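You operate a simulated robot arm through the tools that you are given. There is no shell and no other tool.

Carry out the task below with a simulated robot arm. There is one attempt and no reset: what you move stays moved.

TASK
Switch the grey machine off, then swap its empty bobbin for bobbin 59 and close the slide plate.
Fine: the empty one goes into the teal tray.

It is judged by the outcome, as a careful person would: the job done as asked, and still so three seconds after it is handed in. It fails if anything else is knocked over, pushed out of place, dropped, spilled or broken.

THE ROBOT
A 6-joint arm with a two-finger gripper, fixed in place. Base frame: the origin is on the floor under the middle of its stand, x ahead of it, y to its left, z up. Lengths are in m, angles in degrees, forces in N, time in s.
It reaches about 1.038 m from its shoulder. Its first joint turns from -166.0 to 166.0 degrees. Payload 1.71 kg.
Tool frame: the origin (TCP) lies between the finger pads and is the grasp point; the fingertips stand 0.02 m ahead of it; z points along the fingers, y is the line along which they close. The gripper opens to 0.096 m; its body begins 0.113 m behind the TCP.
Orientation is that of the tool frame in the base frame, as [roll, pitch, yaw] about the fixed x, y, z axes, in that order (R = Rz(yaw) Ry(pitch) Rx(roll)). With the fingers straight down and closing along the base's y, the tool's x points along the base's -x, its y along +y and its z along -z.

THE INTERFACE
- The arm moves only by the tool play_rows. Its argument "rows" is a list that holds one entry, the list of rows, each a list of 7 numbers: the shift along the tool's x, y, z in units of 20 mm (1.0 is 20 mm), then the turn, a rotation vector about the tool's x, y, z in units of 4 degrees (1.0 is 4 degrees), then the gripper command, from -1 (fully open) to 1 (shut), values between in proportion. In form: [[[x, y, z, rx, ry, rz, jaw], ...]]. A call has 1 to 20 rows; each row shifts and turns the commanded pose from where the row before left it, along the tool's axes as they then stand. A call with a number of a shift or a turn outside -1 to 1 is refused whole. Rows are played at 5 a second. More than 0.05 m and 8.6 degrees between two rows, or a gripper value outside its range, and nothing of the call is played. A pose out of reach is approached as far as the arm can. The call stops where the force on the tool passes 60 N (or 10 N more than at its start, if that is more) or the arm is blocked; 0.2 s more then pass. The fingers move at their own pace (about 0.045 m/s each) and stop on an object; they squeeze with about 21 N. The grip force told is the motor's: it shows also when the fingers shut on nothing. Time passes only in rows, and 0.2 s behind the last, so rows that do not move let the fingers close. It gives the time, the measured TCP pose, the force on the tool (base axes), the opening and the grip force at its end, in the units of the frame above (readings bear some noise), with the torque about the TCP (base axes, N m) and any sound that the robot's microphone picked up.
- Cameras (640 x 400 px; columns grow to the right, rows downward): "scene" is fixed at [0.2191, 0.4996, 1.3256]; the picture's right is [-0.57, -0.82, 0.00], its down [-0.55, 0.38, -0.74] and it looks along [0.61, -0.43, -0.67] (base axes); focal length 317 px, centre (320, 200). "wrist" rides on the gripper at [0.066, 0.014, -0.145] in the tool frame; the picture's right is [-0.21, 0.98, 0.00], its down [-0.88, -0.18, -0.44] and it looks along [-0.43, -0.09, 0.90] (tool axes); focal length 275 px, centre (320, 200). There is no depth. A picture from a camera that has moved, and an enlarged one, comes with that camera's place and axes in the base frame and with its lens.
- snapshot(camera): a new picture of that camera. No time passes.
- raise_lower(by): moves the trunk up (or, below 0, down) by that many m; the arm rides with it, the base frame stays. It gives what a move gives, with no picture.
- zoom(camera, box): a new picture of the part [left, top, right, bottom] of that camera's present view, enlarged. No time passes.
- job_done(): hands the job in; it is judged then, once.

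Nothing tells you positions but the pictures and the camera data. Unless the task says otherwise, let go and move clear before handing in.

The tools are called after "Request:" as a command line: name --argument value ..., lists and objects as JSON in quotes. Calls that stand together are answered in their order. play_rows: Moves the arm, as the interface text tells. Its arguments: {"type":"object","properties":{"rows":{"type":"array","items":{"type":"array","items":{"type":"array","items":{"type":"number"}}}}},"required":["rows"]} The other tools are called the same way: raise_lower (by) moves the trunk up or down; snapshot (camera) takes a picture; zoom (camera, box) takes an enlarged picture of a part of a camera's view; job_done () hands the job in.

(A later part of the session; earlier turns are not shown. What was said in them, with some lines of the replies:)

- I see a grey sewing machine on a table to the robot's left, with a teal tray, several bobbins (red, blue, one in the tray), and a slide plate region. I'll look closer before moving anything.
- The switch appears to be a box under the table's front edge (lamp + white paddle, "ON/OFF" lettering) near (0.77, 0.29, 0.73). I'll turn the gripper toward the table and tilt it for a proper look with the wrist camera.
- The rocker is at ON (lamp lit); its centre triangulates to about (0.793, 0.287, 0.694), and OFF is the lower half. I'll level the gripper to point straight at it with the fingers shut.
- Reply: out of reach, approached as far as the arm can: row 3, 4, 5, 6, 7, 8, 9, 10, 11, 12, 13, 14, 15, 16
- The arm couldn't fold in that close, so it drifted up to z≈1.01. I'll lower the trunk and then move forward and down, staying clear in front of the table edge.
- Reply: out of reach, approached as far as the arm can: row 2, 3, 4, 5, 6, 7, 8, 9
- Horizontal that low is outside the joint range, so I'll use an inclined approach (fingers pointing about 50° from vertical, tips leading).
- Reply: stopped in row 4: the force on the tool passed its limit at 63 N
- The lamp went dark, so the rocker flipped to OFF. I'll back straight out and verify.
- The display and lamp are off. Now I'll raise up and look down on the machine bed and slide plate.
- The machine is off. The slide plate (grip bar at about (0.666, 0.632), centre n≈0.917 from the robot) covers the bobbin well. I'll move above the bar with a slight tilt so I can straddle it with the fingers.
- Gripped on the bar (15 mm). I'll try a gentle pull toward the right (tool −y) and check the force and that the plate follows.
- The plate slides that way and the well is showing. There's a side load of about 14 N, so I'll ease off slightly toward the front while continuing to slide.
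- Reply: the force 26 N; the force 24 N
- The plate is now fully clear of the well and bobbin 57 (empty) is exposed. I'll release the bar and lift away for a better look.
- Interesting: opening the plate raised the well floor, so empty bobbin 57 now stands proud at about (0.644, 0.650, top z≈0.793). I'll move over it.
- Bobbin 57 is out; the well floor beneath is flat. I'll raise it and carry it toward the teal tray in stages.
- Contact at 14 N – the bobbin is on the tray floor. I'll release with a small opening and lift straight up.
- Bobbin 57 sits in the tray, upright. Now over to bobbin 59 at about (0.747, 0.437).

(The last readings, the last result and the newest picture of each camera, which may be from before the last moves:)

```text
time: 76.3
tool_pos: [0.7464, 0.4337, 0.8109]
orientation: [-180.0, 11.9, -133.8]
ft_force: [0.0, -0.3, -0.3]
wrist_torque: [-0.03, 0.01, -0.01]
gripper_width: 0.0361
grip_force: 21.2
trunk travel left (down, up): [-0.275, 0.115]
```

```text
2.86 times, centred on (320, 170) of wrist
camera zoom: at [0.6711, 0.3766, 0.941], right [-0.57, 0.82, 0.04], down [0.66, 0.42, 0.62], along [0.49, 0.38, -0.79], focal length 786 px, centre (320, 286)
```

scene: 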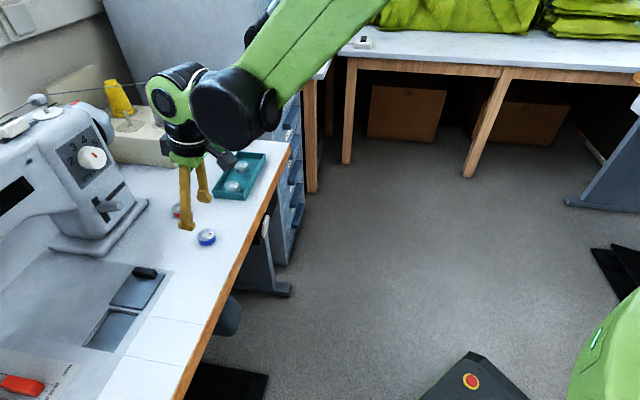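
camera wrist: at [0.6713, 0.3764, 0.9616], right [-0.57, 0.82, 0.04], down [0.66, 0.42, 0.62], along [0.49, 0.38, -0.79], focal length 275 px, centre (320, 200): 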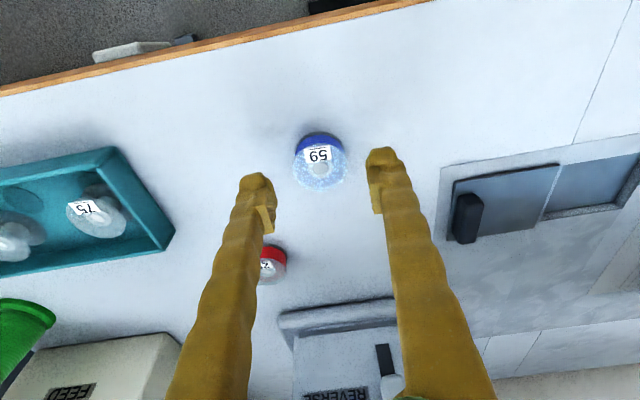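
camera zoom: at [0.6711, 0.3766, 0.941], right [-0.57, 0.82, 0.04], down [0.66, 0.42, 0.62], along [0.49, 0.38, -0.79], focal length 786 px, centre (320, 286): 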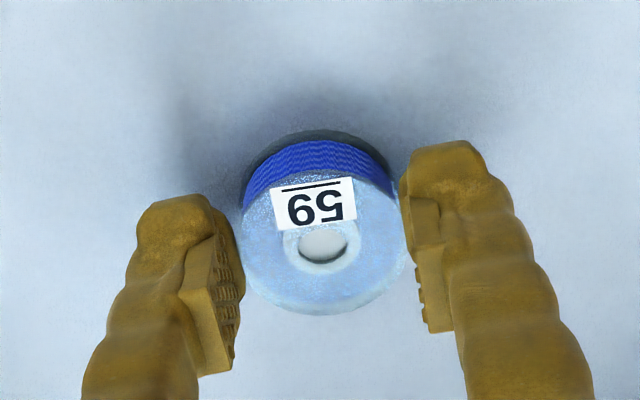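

Request:
play_rows --rows '[[[-0.1, 0, -0.49, 0, 0, 0, 1], [-0.2, 0, -0.98, 0, 0, 0, 1], [-0.2, 0, -0.98, 0, 0, 0, 1], [-0.2, 0, -0.98, 0, 0, 0, 1], [-0.2, 0, -0.98, 0, 0, 0, 1], [-0.3385, 0.94, 0.07, 0, 0, 0, 1], [-0.3385, 0.94, 0.07, 0, 0, 0, 1], [-0.3385, 0.94, 0.07, 0, 0, 0, 1], [-0.3385, 0.94, 0.07, 0, 0, 0, 1], [-0.3385, 0.94, 0.07, 0, 0, 0, 1], [-0.3385, 0.94, 0.07, 0, 0, 0, 1], [-0.3385, 0.94, 0.07, 0, 0, 0, 1], [-0.3385, 0.94, 0.07, 0, 0, 0, 1], [-0.3385, 0.94, 0.07, 0, 0, 0, 1], [-0.3385, 0.94, 0.07, 0, 0, 0, 1], [-0.3385, 0.94, 0.07, 0, 0, 0, 1], [-0.3385, 0.94, 0.07, 0, 0, 0, 1], [0, 0, 0, 0, 0, 0, 1]]]'

Request:
snapshot --camera "wrist"

Request:
snapshot --camera "scene"

```text
time: 80.1
tool_pos: [0.6412, 0.6514, 0.9018]
orientation: [-179.9, 11.9, -133.8]
ft_force: [-0.8, -0.6, 0.0]
wrist_torque: [0.01, -0.05, -0.02]
gripper_width: 0.0361
grip_force: 21.3
trunk travel left (down, up): [-0.275, 0.115]
```

```text
taken
camera wrist: at [0.5651, 0.5932, 1.0305], right [-0.57, 0.82, 0.04], down [0.66, 0.43, 0.62], along [0.49, 0.38, -0.79], focal length 275 px, centre (320, 200)
```

wrist: 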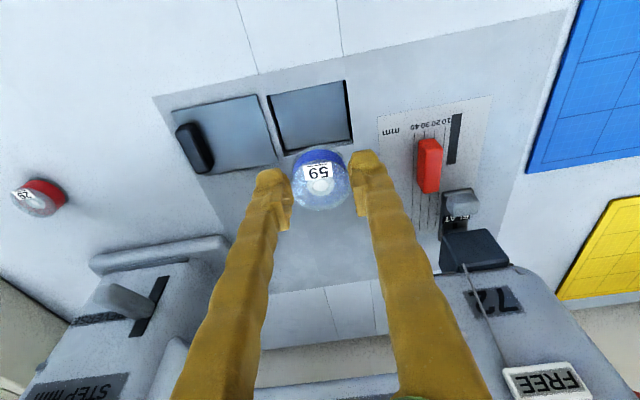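

```text
taken
```

scene: 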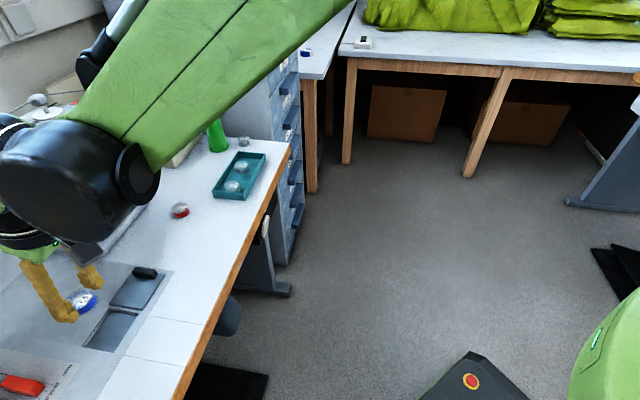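

Request:
play_rows --rows '[[[0.1, 0, 0.49, 0, 0, 0, 1], [0.1, 0, 0.49, 0, 0, 0, 1], [0.1, 0, 0.49, 0, 0, 0, 1], [0.1, 0, 0.49, 0, 0, 0, 1], [0.1, 0, 0.49, 0, 0, 0, 1], [0.1, 0, 0.49, 0, 0, 0, 1], [0.1, 0, 0.49, 0, 0, 0, 1], [0.1, 0, 0.49, 0, 0, 0, 1], [0, 0, 0, 0, 0, 0, 1]]]'

Request:
zoom --camera "wrist" --box '[180, 80, 460, 260]'

Request:
zoom --camera "scene" --box '[60, 240, 180, 360]'

```text
time: 82.1
tool_pos: [0.6388, 0.6523, 0.8217]
orientation: [180.0, 11.9, -133.8]
ft_force: [0.6, -0.2, -0.1]
wrist_torque: [0.0, -0.03, 0.0]
gripper_width: 0.0359
grip_force: 21.4
trunk travel left (down, up): [-0.275, 0.115]
```

```text
2.22 times, centred on (320, 170) of wrist
camera zoom: at [0.5649, 0.5939, 0.9498], right [-0.57, 0.82, 0.04], down [0.66, 0.43, 0.62], along [0.49, 0.38, -0.79], focal length 612 px, centre (320, 267)
```

zoom: 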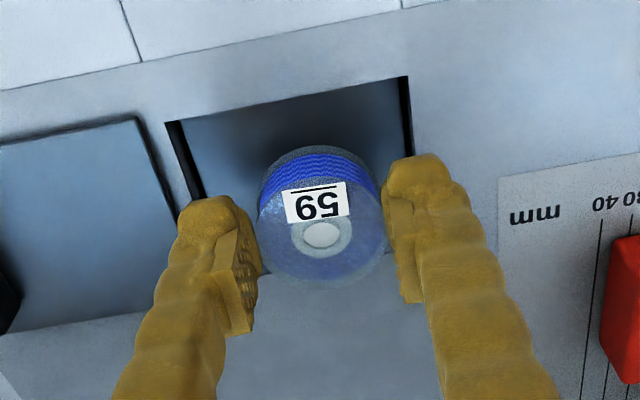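

```text
3.33 times, centred on (120, 300) of scene
camera zoom: at [0.2191, 0.4996, 1.3256], right [-0.57, -0.82, 0.0], down [-0.55, 0.38, -0.74], along [0.61, -0.43, -0.67], focal length 1056 px, centre (987, -133)
```

zoom: 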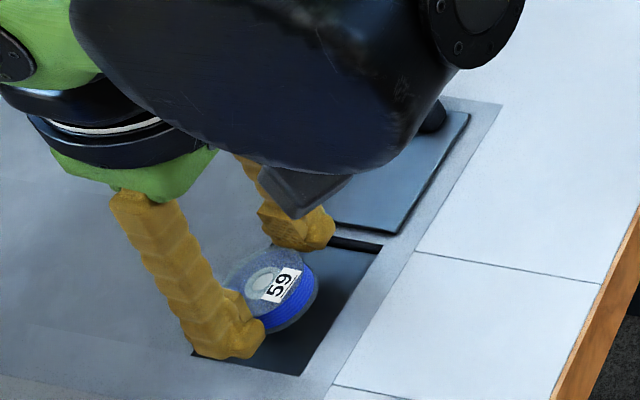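

Request:
play_rows --rows '[[[0.03, -0.12, 0.15, 0, 0, 0, 1], [0.03, 0, 0.15, 0, 0, 0, 1], [0.03, 0, 0.15, 0, 0, 0, 1], [0.03, 0, 0.15, 0, 0, 0, 1], [0.02, 0, 0.1, 0, 0, 0, 1], [0, 0, 0, 0, 0, 0, 1]]]'

Request:
zoom --camera "wrist" --box '[220, 100, 420, 240]'

Request:
zoom --camera "scene" --box '[70, 260, 170, 360]'

```text
time: 83.5
tool_pos: [0.6432, 0.6501, 0.8054]
orientation: [180.0, 11.9, -133.9]
ft_force: [0.1, -0.6, 0.1]
wrist_torque: [-0.03, 0.01, 0.02]
gripper_width: 0.0361
grip_force: 21.2
trunk travel left (down, up): [-0.275, 0.115]
```

```text
2.86 times, centred on (320, 170) of wrist
camera zoom: at [0.5682, 0.5917, 0.9362], right [-0.57, 0.82, 0.04], down [0.66, 0.42, 0.62], along [0.49, 0.38, -0.79], focal length 786 px, centre (320, 286)
```

zoom: 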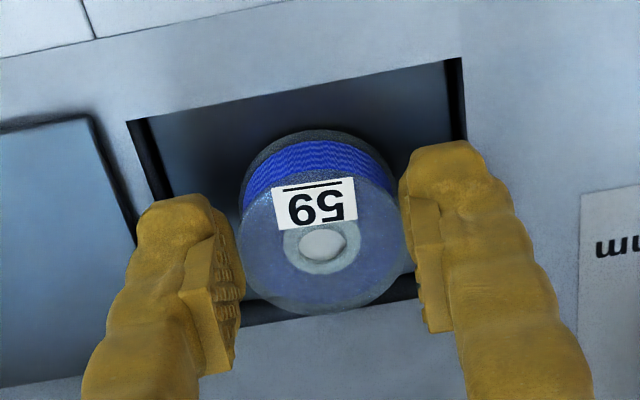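

```text
4.00 times, centred on (120, 310) of scene
camera zoom: at [0.2191, 0.4996, 1.3256], right [-0.57, -0.82, 0.0], down [-0.55, 0.38, -0.74], along [0.61, -0.43, -0.67], focal length 1267 px, centre (1120, -240)
```

zoom: 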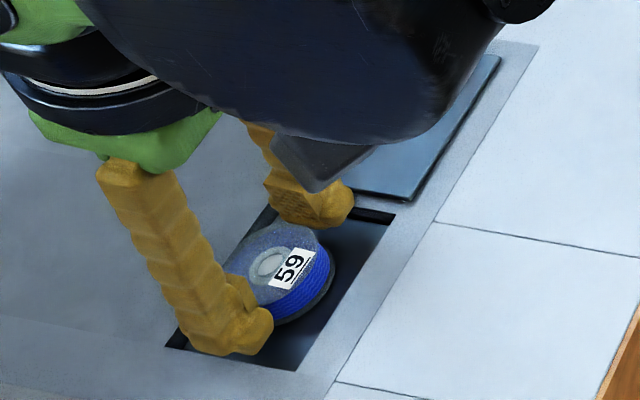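

Request:
play_rows --rows '[[[0.08, 0.07, 0.1, 0, 0, 0, 1], [0.02, 0, 0.1, 0, 0, 0, 1], [0, 0, 0, 0, 0, 0, 1]]]'

Request:
zoom --camera "wrist" --box '[220, 100, 420, 240]'

```text
time: 84.3
tool_pos: [0.6406, 0.6502, 0.8043]
orientation: [-180.0, 11.9, -133.8]
ft_force: [5.3, -1.0, 18.0]
wrist_torque: [0.09, -0.15, 0.02]
gripper_width: 0.0363
grip_force: 20.8
trunk travel left (down, up): [-0.275, 0.115]
```

```text
2.86 times, centred on (320, 170) of wrist
camera zoom: at [0.5656, 0.5915, 0.9329], right [-0.57, 0.82, 0.04], down [0.66, 0.42, 0.62], along [0.49, 0.38, -0.79], focal length 786 px, centre (320, 286)
```

zoom: 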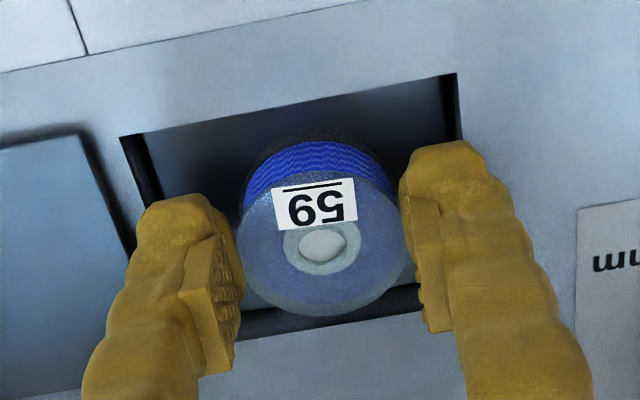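

Contact at exactly the height and position where 57 sat. Releasing to 44 mm (same clearance as before) and lifting straight up.

Request:
play_rows --rows '[[[0, 0, -0.03, 0, 0, 0, 0.22], [0, 0, 0, 0, 0, 0, 0.12], [0, 0, 0, 0, 0, 0, 0.09], [0, 0, 0, 0, 0, 0, 0.09], [-0.04, 0, -0.2, 0, 0, 0, 0.09], [-0.1, 0, -0.49, 0, 0, 0, 0.09], [-0.1, 0, -0.49, 0, 0, 0, 0.09], [-0.2, 0, -0.98, 0, 0, 0, 0.0], [-0.2, 0, -0.98, 0, 0, 0, 0.0], [0, 0, 0, 0, 0, 0, 0.0]]]'

Request:
snapshot --camera "wrist"

Request:
zoom --camera "scene" --box '[60, 240, 180, 360]'

```text
time: 86.5
tool_pos: [0.6421, 0.649, 0.8681]
orientation: [-180.0, 11.9, -133.9]
ft_force: [0.1, 0.5, -0.2]
wrist_torque: [0.01, -0.01, -0.01]
gripper_width: 0.0479
grip_force: 0.0
trunk travel left (down, up): [-0.275, 0.115]
```

```text
taken
camera wrist: at [0.5662, 0.5913, 0.9965], right [-0.57, 0.82, 0.04], down [0.66, 0.42, 0.62], along [0.49, 0.38, -0.79], focal length 275 px, centre (320, 200)
```

wrist: 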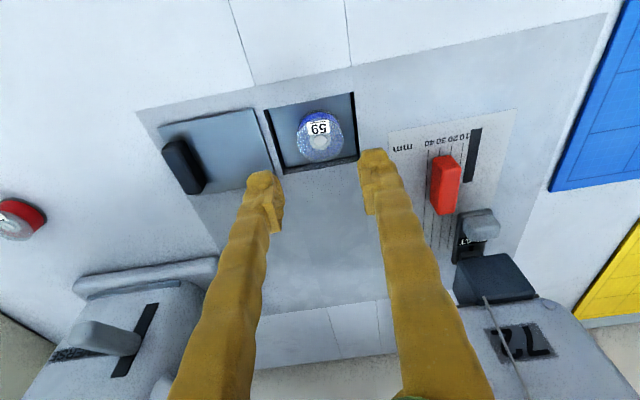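

```text
3.33 times, centred on (120, 300) of scene
camera zoom: at [0.2191, 0.4996, 1.3256], right [-0.57, -0.82, 0.0], down [-0.55, 0.38, -0.74], along [0.61, -0.43, -0.67], focal length 1056 px, centre (987, -133)
```

zoom: 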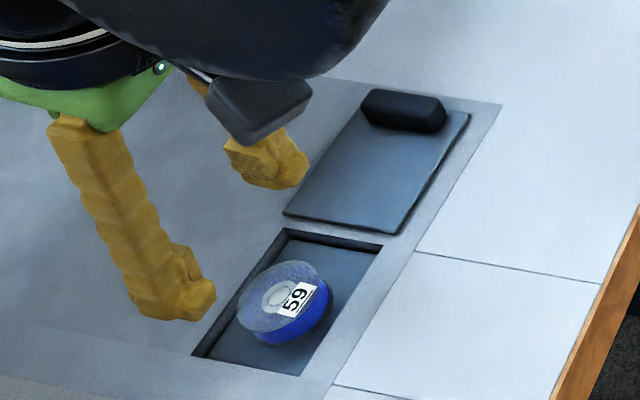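

Bobbin 59 sits centred on the raised floor. Next I'll move above the slide-plate bar to close it.

Request:
play_rows --rows '[[[-0.02, -0.94, 0, 0, 0, 0, -0.2], [-0.02, -0.94, 0, 0, 0, 0, -0.2], [-0.02, -0.94, 0, 0, 0, 0, -0.2], [-0.02, -0.94, 0, 0, 0, 0, -0.2], [-0.02, -0.94, 0, 0, 0, 0, -0.2], [-0.02, -0.94, 0, 0, 0, 0, -0.2], [0.1, 0, 0.49, 0, 0, 0, -0.2], [0.1, 0, 0.49, 0, 0, 0, -0.2], [0.1, 0, 0.49, 0, 0, 0, -0.2], [0.1, 0, 0.49, 0, 0, 0, -0.2], [0, 0, 0, 0, 0, 0, -0.2]]]'

Request:
snapshot --camera "wrist"

Request:
zoom --camera "scene" --box '[60, 220, 200, 360]'

```text
time: 88.9
tool_pos: [0.7242, 0.5724, 0.8275]
orientation: [180.0, 12.0, -133.8]
ft_force: [0.6, -1.0, 0.1]
wrist_torque: [-0.04, -0.01, 0.03]
gripper_width: 0.0576
grip_force: 0.1
trunk travel left (down, up): [-0.275, 0.115]
```

```text
taken
camera wrist: at [0.6483, 0.515, 0.9563], right [-0.57, 0.82, 0.04], down [0.66, 0.43, 0.62], along [0.49, 0.38, -0.79], focal length 275 px, centre (320, 200)
```

wrist: 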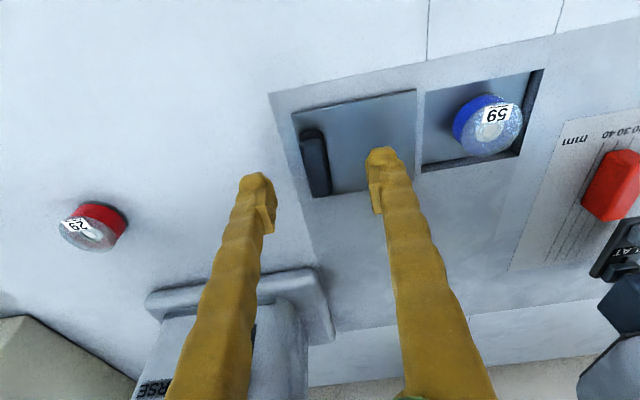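

```text
2.86 times, centred on (130, 290) of scene
camera zoom: at [0.2191, 0.4996, 1.3256], right [-0.57, -0.82, 0.0], down [-0.55, 0.38, -0.74], along [0.61, -0.43, -0.67], focal length 905 px, centre (863, -57)
```

zoom: 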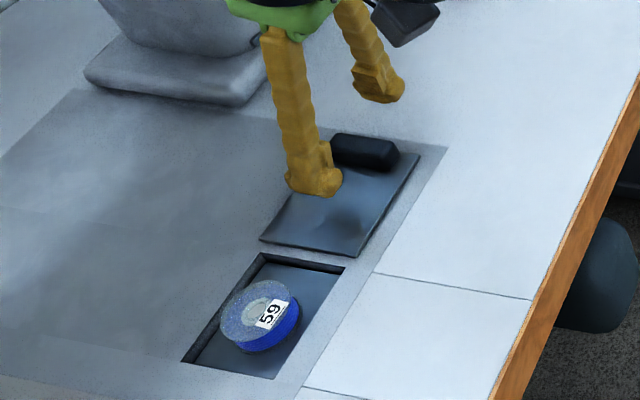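

Request:
play_rows --rows '[[[0.05, -0.15, 0.245, 0, 0, 0, -0.2], [0.05, 0, 0.245, 0, 0, 0, -0.2], [0.05, 0, 0.245, 0, 0, 0, -0.2], [0.05, 0, 0.245, 0, 0, 0, -0.2], [0, 0, 0, 0, 0, 0, 0.0], [0, 0, 0, 0, 0, 0, 0.3], [0, 0, 0, 0, 0, 0, 0.6], [0, 0, 0, 0, 0, 0, 1], [0, 0, 0, 0, 0, 0, 1], [0, 0, 0, 0, 0, 0, 1]]]'

Request:
snapshot --camera "wrist"

```text
time: 91.1
tool_pos: [0.725, 0.5713, 0.8081]
orientation: [180.0, 11.9, -133.9]
ft_force: [-1.1, -0.8, -2.2]
wrist_torque: [0.06, -0.01, -0.23]
gripper_width: 0.0147
grip_force: 35.0
trunk travel left (down, up): [-0.275, 0.115]
```

```text
taken
camera wrist: at [0.6504, 0.5136, 0.9375], right [-0.57, 0.82, 0.04], down [0.66, 0.42, 0.62], along [0.49, 0.38, -0.79], focal length 275 px, centre (320, 200)
```

wrist: 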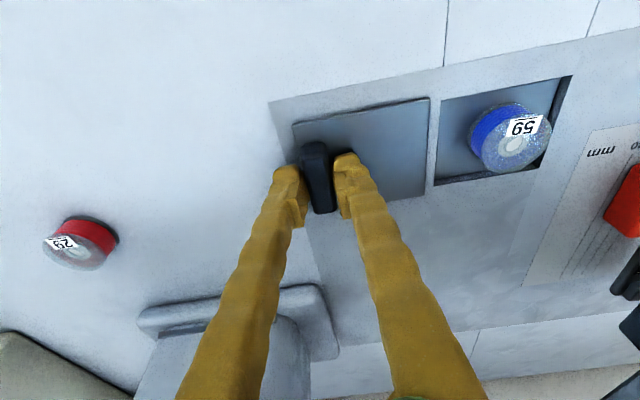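

Bar gripped. I'll start closing in small steps, watching that the floor sinks before the plate reaches the bobbin.

Request:
play_rows --rows '[[[0, 0.25, 0, 0, 0, 0, 1], [0, 0.25, 0, 0, 0, 0, 1], [0, 0.2, 0, 0, 0, 0, 1], [0, 0, 0, 0, 0, 0, 1]]]'

Request:
snapshot --camera "wrist"

Request:
zoom --camera "scene" --box '[60, 240, 180, 360]'

```text
time: 92.1
tool_pos: [0.715, 0.5811, 0.8092]
orientation: [180.0, 11.9, -133.7]
ft_force: [12.5, 11.4, 8.9]
wrist_torque: [0.45, -0.39, -0.2]
gripper_width: 0.0145
grip_force: 35.3
trunk travel left (down, up): [-0.275, 0.115]
```

```text
taken
camera wrist: at [0.6405, 0.5233, 0.9373], right [-0.57, 0.82, 0.04], down [0.66, 0.42, 0.62], along [0.49, 0.38, -0.79], focal length 275 px, centre (320, 200)
```

wrist: 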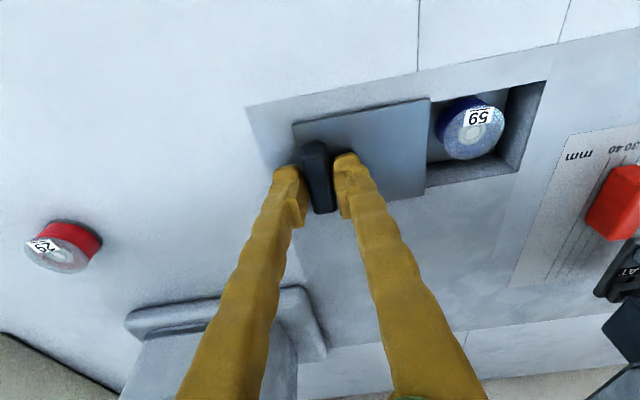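

```text
3.33 times, centred on (120, 300) of scene
camera zoom: at [0.2191, 0.4996, 1.3256], right [-0.57, -0.82, 0.0], down [-0.55, 0.38, -0.74], along [0.61, -0.43, -0.67], focal length 1056 px, centre (987, -133)
```

zoom: 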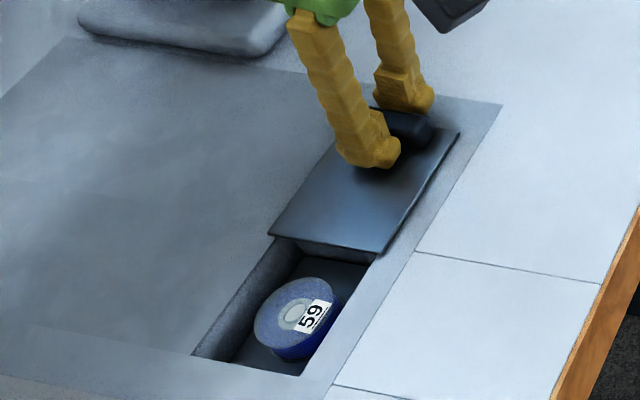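

The floor sank with bobbin 59, well below the plate. Continuing to close with a small drift correction.

Request:
play_rows --rows '[[[-0.021, 0, -0.01, 0, 0, 0, 1], [-0.009, 0.4, 0, 0, 0, 0, 1], [-0.009, 0.4, 0, 0, 0, 0, 1], [-0.009, 0.4, 0, 0, 0, 0, 1], [0, 0, 0, 0, 0, 0, 1]]]'

Request:
zoom --camera "scene" --box '[60, 240, 180, 360]'

```text
time: 93.3
tool_pos: [0.6981, 0.5998, 0.8091]
orientation: [179.9, 11.8, -133.7]
ft_force: [-12.1, -13.3, -18.2]
wrist_torque: [-0.21, 0.23, -0.18]
gripper_width: 0.0149
grip_force: 34.8
trunk travel left (down, up): [-0.275, 0.115]
```

```text
3.33 times, centred on (120, 300) of scene
camera zoom: at [0.2191, 0.4996, 1.3256], right [-0.57, -0.82, 0.0], down [-0.55, 0.38, -0.74], along [0.61, -0.43, -0.67], focal length 1056 px, centre (987, -133)
```

zoom: 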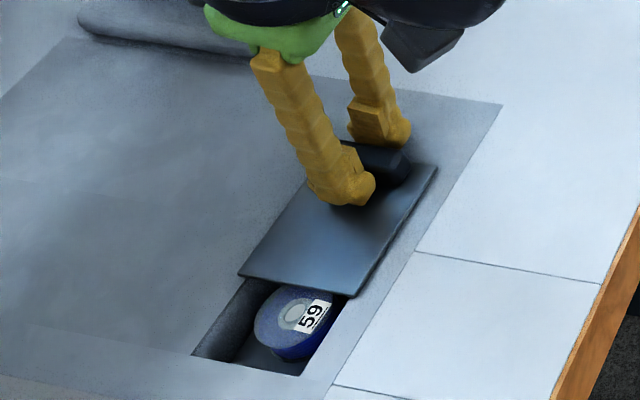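

Request:
play_rows --rows '[[[0.02, 0, 0.02, 0, 0, 0, 1], [-0.002, 0.4, 0, 0, 0, 0, 1], [-0.002, 0.4, 0, 0, 0, 0, 1], [-0.002, 0.4, 0, 0, 0, 0, 1], [0, 0, 0, 0, 0, 0, 1]]]'

Request:
zoom --camera "scene" --box '[60, 240, 180, 360]'

Request:
snapshot --camera "wrist"

```text
time: 94.5
tool_pos: [0.6809, 0.6156, 0.8081]
orientation: [-180.0, 11.7, -133.7]
ft_force: [-7.4, -5.8, -16.0]
wrist_torque: [-0.14, 0.2, -0.2]
gripper_width: 0.015
grip_force: 35.1
trunk travel left (down, up): [-0.275, 0.115]
```

```text
3.33 times, centred on (120, 300) of scene
camera zoom: at [0.2191, 0.4996, 1.3256], right [-0.57, -0.82, 0.0], down [-0.55, 0.38, -0.74], along [0.61, -0.43, -0.67], focal length 1056 px, centre (987, -133)
```

zoom: 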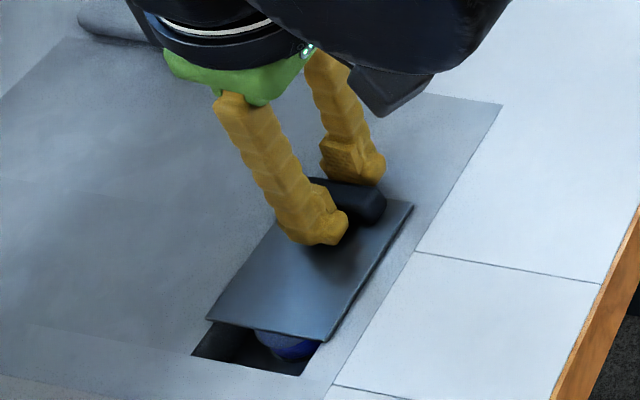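

```text
taken
camera wrist: at [0.6069, 0.5579, 0.9381], right [-0.57, 0.82, 0.04], down [0.66, 0.43, 0.62], along [0.49, 0.38, -0.79], focal length 275 px, centre (320, 200)
```

wrist: 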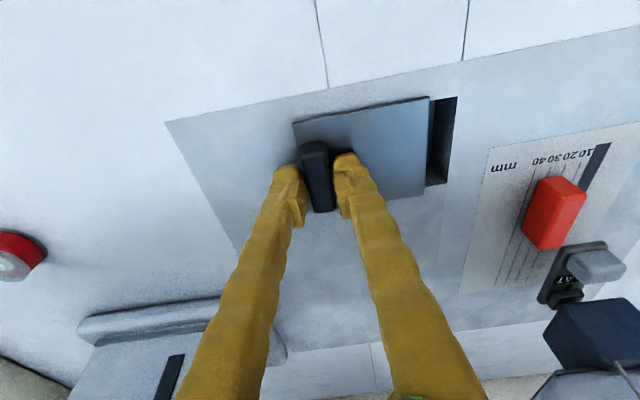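

Request:
play_rows --rows '[[[0.01, 0, 0.02, 0, 0, 0, 1], [-0.003, 0.4, 0, 0, 0, 0, 1], [-0.003, 0.4, 0, 0, 0, 0, 1], [0, 0, 0, 0, 0, 0, 1]]]'

Request:
zoom --camera "wrist" --box '[240, 70, 480, 220]'

Request:
zoom --camera "scene" --box '[60, 270, 160, 370]'

```text
time: 95.5
tool_pos: [0.6702, 0.6258, 0.8081]
orientation: [180.0, 12.0, -133.7]
ft_force: [11.4, 12.6, 18.7]
wrist_torque: [0.24, -0.24, -0.21]
gripper_width: 0.0148
grip_force: 35.1
trunk travel left (down, up): [-0.275, 0.115]
```

```text
2.67 times, centred on (360, 145) of wrist
camera zoom: at [0.5948, 0.5685, 0.9371], right [-0.57, 0.82, 0.04], down [0.66, 0.42, 0.62], along [0.49, 0.38, -0.79], focal length 734 px, centre (213, 347)
```

zoom: 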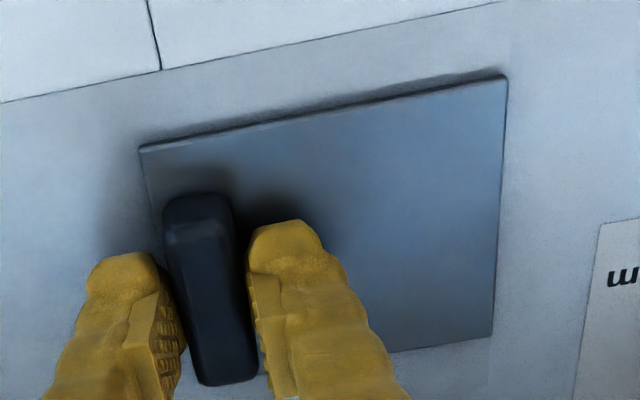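

```text
4.00 times, centred on (110, 320) of scene
camera zoom: at [0.2191, 0.4996, 1.3256], right [-0.57, -0.82, 0.0], down [-0.55, 0.38, -0.74], along [0.61, -0.43, -0.67], focal length 1267 px, centre (1160, -280)
```

zoom: 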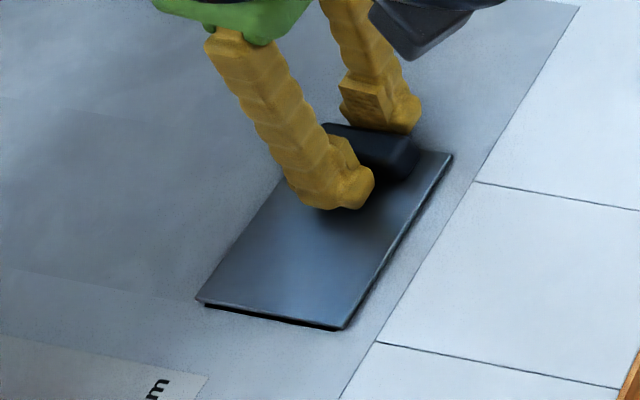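

Request:
play_rows --rows '[[[-0.018, 0, -0.02, 0, 0, 0, 1], [0, 0.1, 0, 0, 0, 0, 1], [0, 0.1, 0, 0, 0, 0, 1], [0, 0, 0, 0, 0, 0, 1]]]'

Request:
zoom --camera "scene" --box '[60, 270, 160, 370]'

```text
time: 96.5
tool_pos: [0.667, 0.6303, 0.8089]
orientation: [180.0, 11.8, -133.9]
ft_force: [8.6, 7.9, 0.6]
wrist_torque: [0.23, -0.22, -0.25]
gripper_width: 0.015
grip_force: 35.1
trunk travel left (down, up): [-0.275, 0.115]
```

```text
4.00 times, centred on (110, 320) of scene
camera zoom: at [0.2191, 0.4996, 1.3256], right [-0.57, -0.82, 0.0], down [-0.55, 0.38, -0.74], along [0.61, -0.43, -0.67], focal length 1267 px, centre (1160, -280)
```

zoom: 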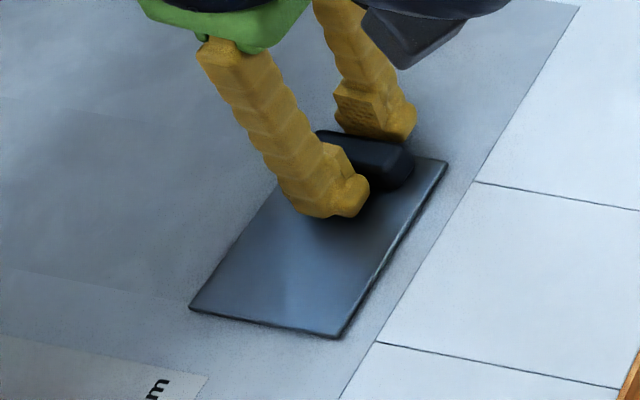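

Request:
play_rows --rows '[[[-0.012, 0, 0, 0, 0, 0, 1], [0, 0.06, 0, 0, 0, 0, 1], [0, 0, 0, 0, 0, 0, 1]]]'

Request:
zoom --camera "scene" --box '[65, 280, 155, 370]'

```text
time: 97.3
tool_pos: [0.6662, 0.6294, 0.8078]
orientation: [180.0, 11.9, -133.7]
ft_force: [7.3, 5.9, -6.1]
wrist_torque: [-0.05, 0.07, -0.23]
gripper_width: 0.0152
grip_force: 34.8
trunk travel left (down, up): [-0.275, 0.115]
```

```text
4.44 times, centred on (110, 325) of scene
camera zoom: at [0.2191, 0.4996, 1.3256], right [-0.57, -0.82, 0.0], down [-0.55, 0.38, -0.74], along [0.61, -0.43, -0.67], focal length 1407 px, centre (1253, -356)
```

zoom: 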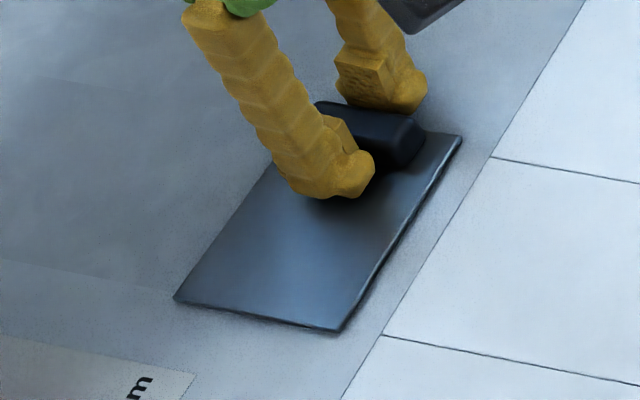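

Request:
play_rows --rows '[[[-0.01, 0.05, 0, 0, 0, 0, 1], [0, 0.05, 0, 0, 0, 0, 1], [0, 0, 0, 0, 0, 0, 1]]]'

Request:
zoom --camera "scene" --box '[65, 280, 155, 370]'

```text
time: 98.1
tool_pos: [0.665, 0.6306, 0.8086]
orientation: [-180.0, 11.8, -133.9]
ft_force: [8.2, -0.9, -6.5]
wrist_torque: [-0.05, -0.01, -0.24]
gripper_width: 0.015
grip_force: 34.6
trunk travel left (down, up): [-0.275, 0.115]
```

```text
4.44 times, centred on (110, 325) of scene
camera zoom: at [0.2191, 0.4996, 1.3256], right [-0.57, -0.82, 0.0], down [-0.55, 0.38, -0.74], along [0.61, -0.43, -0.67], focal length 1407 px, centre (1253, -356)
```

zoom: 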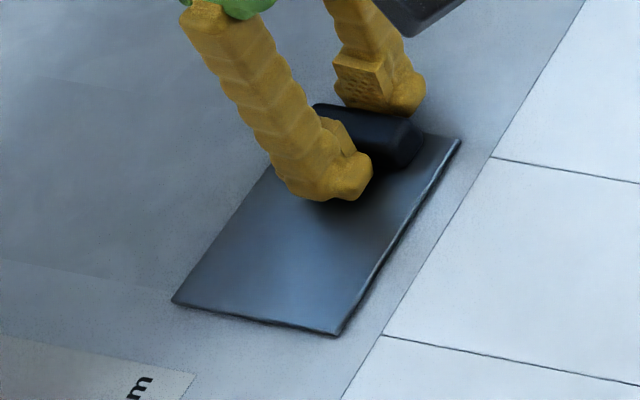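

The plate is back to its original closed outline and there's now a light stop force. Releasing the bar and lifting clear.

Request:
play_rows --rows '[[[0, 0.03, 0, 0, 0, 0, 1], [0, 0, 0, 0, 0, 0, 0.5], [0, 0, 0, 0, 0, 0, 0.2], [0, 0, 0, 0, 0, 0, 0.0], [0, 0, 0, 0, 0, 0, 0.0], [-0.1, 0, -0.49, 0, 0, 0, 0.0], [-0.2, 0, -0.98, 0, 0, 0, 0.0], [-0.2, 0, -0.98, 0, 0, 0, 0.0], [-0.2, 0, -0.98, 0, 0, 0, 0.0], [0, 0, 0, 0, 0, 0, 0.0]]]'

Request:
zoom --camera "scene" --box '[65, 280, 155, 370]'

Request:
snapshot --camera "wrist"

```text
time: 100.3
tool_pos: [0.6641, 0.6322, 0.8795]
orientation: [-180.0, 12.0, -133.8]
ft_force: [0.1, 0.0, -0.1]
wrist_torque: [0.0, -0.03, 0.01]
gripper_width: 0.0477
grip_force: 0.1
trunk travel left (down, up): [-0.275, 0.115]
```

```text
4.44 times, centred on (110, 325) of scene
camera zoom: at [0.2191, 0.4996, 1.3256], right [-0.57, -0.82, 0.0], down [-0.55, 0.38, -0.74], along [0.61, -0.43, -0.67], focal length 1407 px, centre (1253, -356)
```

zoom: 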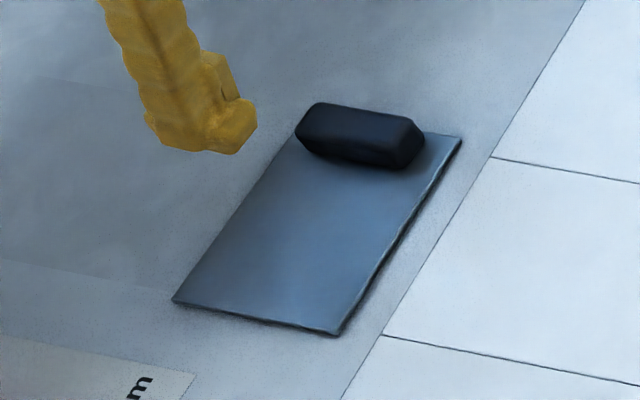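

```text
taken
camera wrist: at [0.5895, 0.5738, 1.0079], right [-0.57, 0.82, 0.04], down [0.66, 0.42, 0.62], along [0.49, 0.38, -0.79], focal length 275 px, centre (320, 200)
```

wrist: 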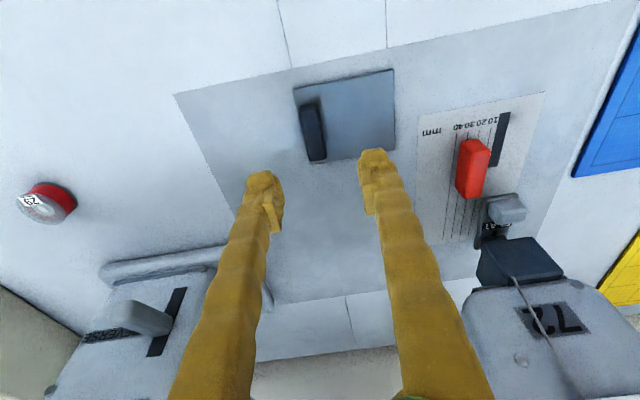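

The plate is closed exactly as at the start. I'll retreat up and back and do a final check of the switch, tray and machine.

Request:
play_rows --rows '[[[-0.2, 0, -0.98, 0, 0, 0, -0.5], [-0.2, 0, -0.98, 0, 0, 0, -0.5], [-0.2, 0, -0.98, 0, 0, 0, -0.5], [0.8, 0, -0.5, 0, 0, 0, -0.5], [1, 0, -0.3, 0, 0, 0, -0.5], [1, 0, -0.3, 0, 0, 0, -0.5], [1, 0, -0.3, 0, 0, 0, -0.5], [1, 0, -0.3, 0, 0, 0, -0.5], [1, 0, -0.3, 0, 0, 0, -0.5], [1, -0.5, -0.3, 0, -0.5, 0, -0.5], [1, -0.5, -0.3, 0, -0.5, 0, -0.5], [1, -0.5, 0, 0, -0.5, 0, -0.5], [1, -0.5, 0, 0, -0.5, 0, -0.5], [1, -0.5, 0, 0, -0.5, 0, -0.5], [1, -0.5, 0, 0, -0.5, 0, -0.5], [0, 0, 0, 0, 0, 0, -0.5]]]'

Request:
snapshot --camera "scene"

Request:
snapshot --camera "wrist"

Request:
zoom --camera "scene" --box '[160, 120, 310, 260]'

Request:
zoom --camera "scene" --box '[0, 80, 160, 280]'

```text
time: 103.7
tool_pos: [0.5422, 0.4165, 0.9304]
orientation: [-180.0, 23.9, -133.7]
ft_force: [0.7, -0.6, -0.5]
wrist_torque: [0.03, 0.03, 0.0]
gripper_width: 0.0718
grip_force: 0.0
trunk travel left (down, up): [-0.275, 0.115]
```

```text
taken
```

scene: 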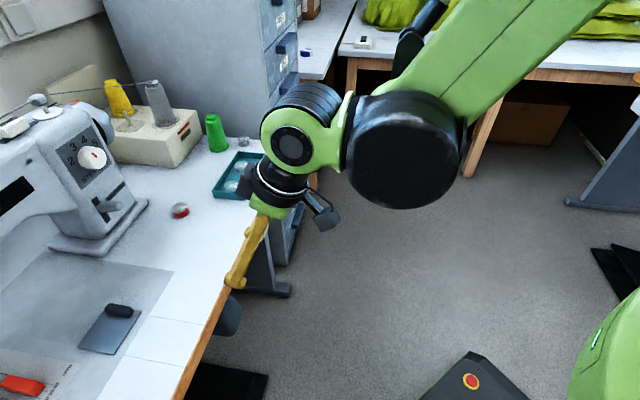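

```text
taken
camera wrist: at [0.4499, 0.3406, 1.0371], right [-0.58, 0.81, 0.08], down [0.56, 0.32, 0.76], along [0.59, 0.49, -0.64], focal length 275 px, centre (320, 200)
```

wrist: 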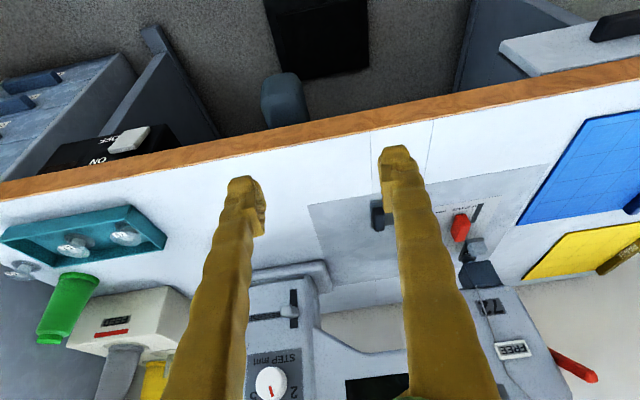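

```text
2.86 times, centred on (235, 190) of scene
camera zoom: at [0.2191, 0.4996, 1.3256], right [-0.57, -0.82, 0.0], down [-0.55, 0.38, -0.74], along [0.61, -0.43, -0.67], focal length 905 px, centre (563, 229)
```

zoom: 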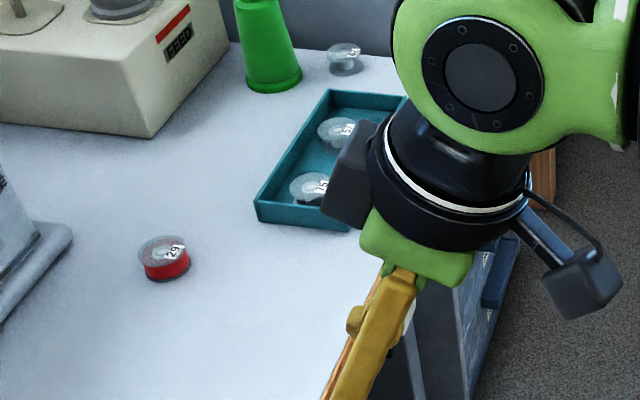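

```text
2.00 times, centred on (80, 180) of scene
camera zoom: at [0.2191, 0.4996, 1.3256], right [-0.57, -0.82, 0.0], down [-0.55, 0.38, -0.74], along [0.61, -0.43, -0.67], focal length 633 px, centre (800, 240)
```

zoom: 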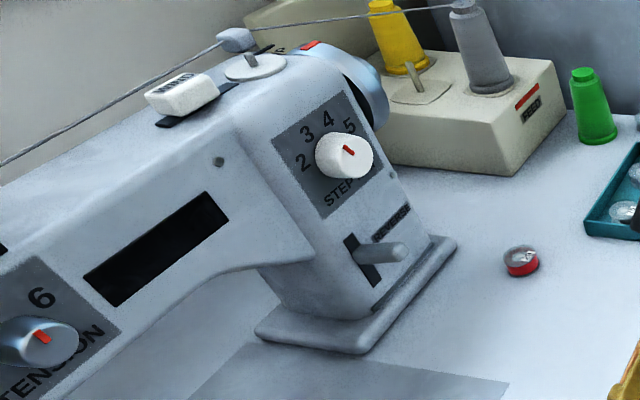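

Display and lamp are dark, 57 and 75 are upright in the tray, and the other items haven't moved. I'll back fully clear of the table and take one last look at the switch.

Request:
play_rows --rows '[[[0.6, -0.5, -1, 0, 0, 0, -0.5], [0.6, -0.5, -1, 0, 0, 0, -0.5], [0.6, -0.5, -1, 0, 0, 0, -0.5], [0.6, -0.5, -1, 0, 0, 0, -0.5], [0.6, -0.5, -1, 0, 0, 0, -0.5], [0, -1, 0, 0, 0, 0, -0.5], [0, -1, 0, 0, 0, 0, -0.5], [0, -1, 0, 0, 0, 0, -0.5], [0, 0, 0, 0, 0, 0, -0.5]]]'

Request:
snapshot --camera "scene"

Request:
snapshot --camera "wrist"

Request:
zoom --camera "wrist" --box '[40, 60, 240, 200]'

```text
time: 105.7
tool_pos: [0.557, 0.2723, 0.996]
orientation: [-180.0, 23.9, -133.8]
ft_force: [-0.4, -0.2, 0.6]
wrist_torque: [0.05, 0.01, -0.01]
gripper_width: 0.0721
grip_force: 0.0
trunk travel left (down, up): [-0.275, 0.115]
```

```text
taken
```

scene: 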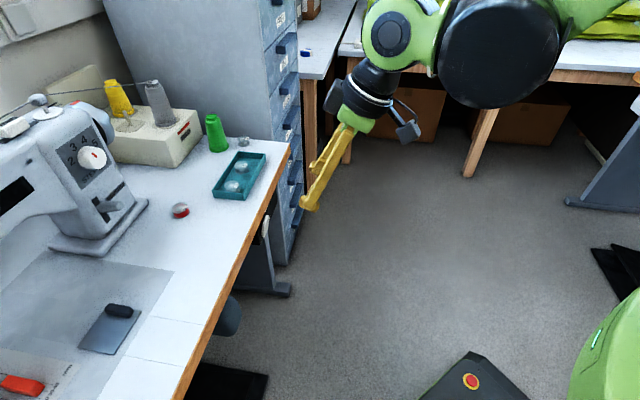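

```text
taken
camera wrist: at [0.4656, 0.1968, 1.1035], right [-0.58, 0.81, 0.08], down [0.56, 0.32, 0.76], along [0.59, 0.48, -0.64], focal length 275 px, centre (320, 200)
```

wrist: 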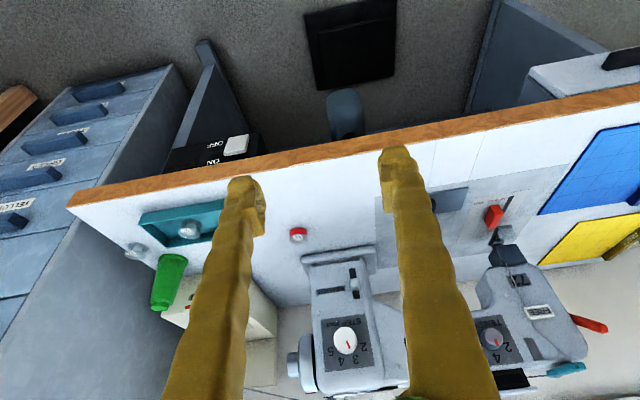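

```text
2.86 times, centred on (140, 130) of wrist
camera zoom: at [0.4656, 0.1968, 1.1035], right [-0.58, 0.81, 0.08], down [0.56, 0.32, 0.76], along [0.59, 0.48, -0.64], focal length 786 px, centre (834, 400)
```

zoom: 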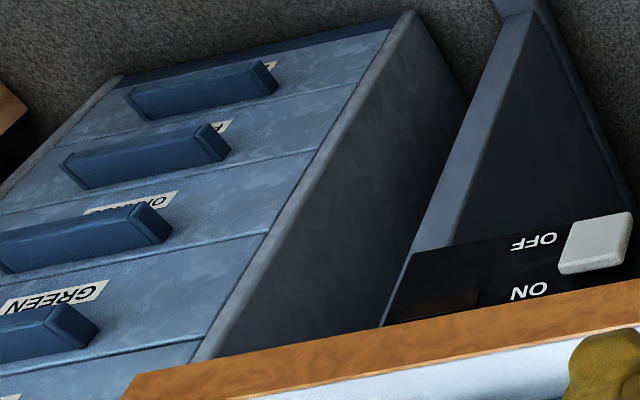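

The machine's lamp and display are dark, bobbin 59 is under the closed slide plate, empty bobbin 57 is in the teal tray, and the arm is clear of the table. Handing in.

Request:
job_done

```text
The job is handed in.
```

The job is done and handed in. No verdict has come back yet.

- **Machine:** switched off at the rocker under the table edge. Its lamp and the READY display are both dark.
- **Empty bobbin:** number 57 came out of the machine and is standing upright in the teal tray, next to bobbin 75.
- **Bobbin 59:** placed where 57 had been. I saw it sink into the well as the plate began to close.
- **Slide plate:** closed until it met its stop, and its outline matches the starting pictures.

Nothing else looks moved or knocked over in the final pictures. The arm has let go and is clear of the table.
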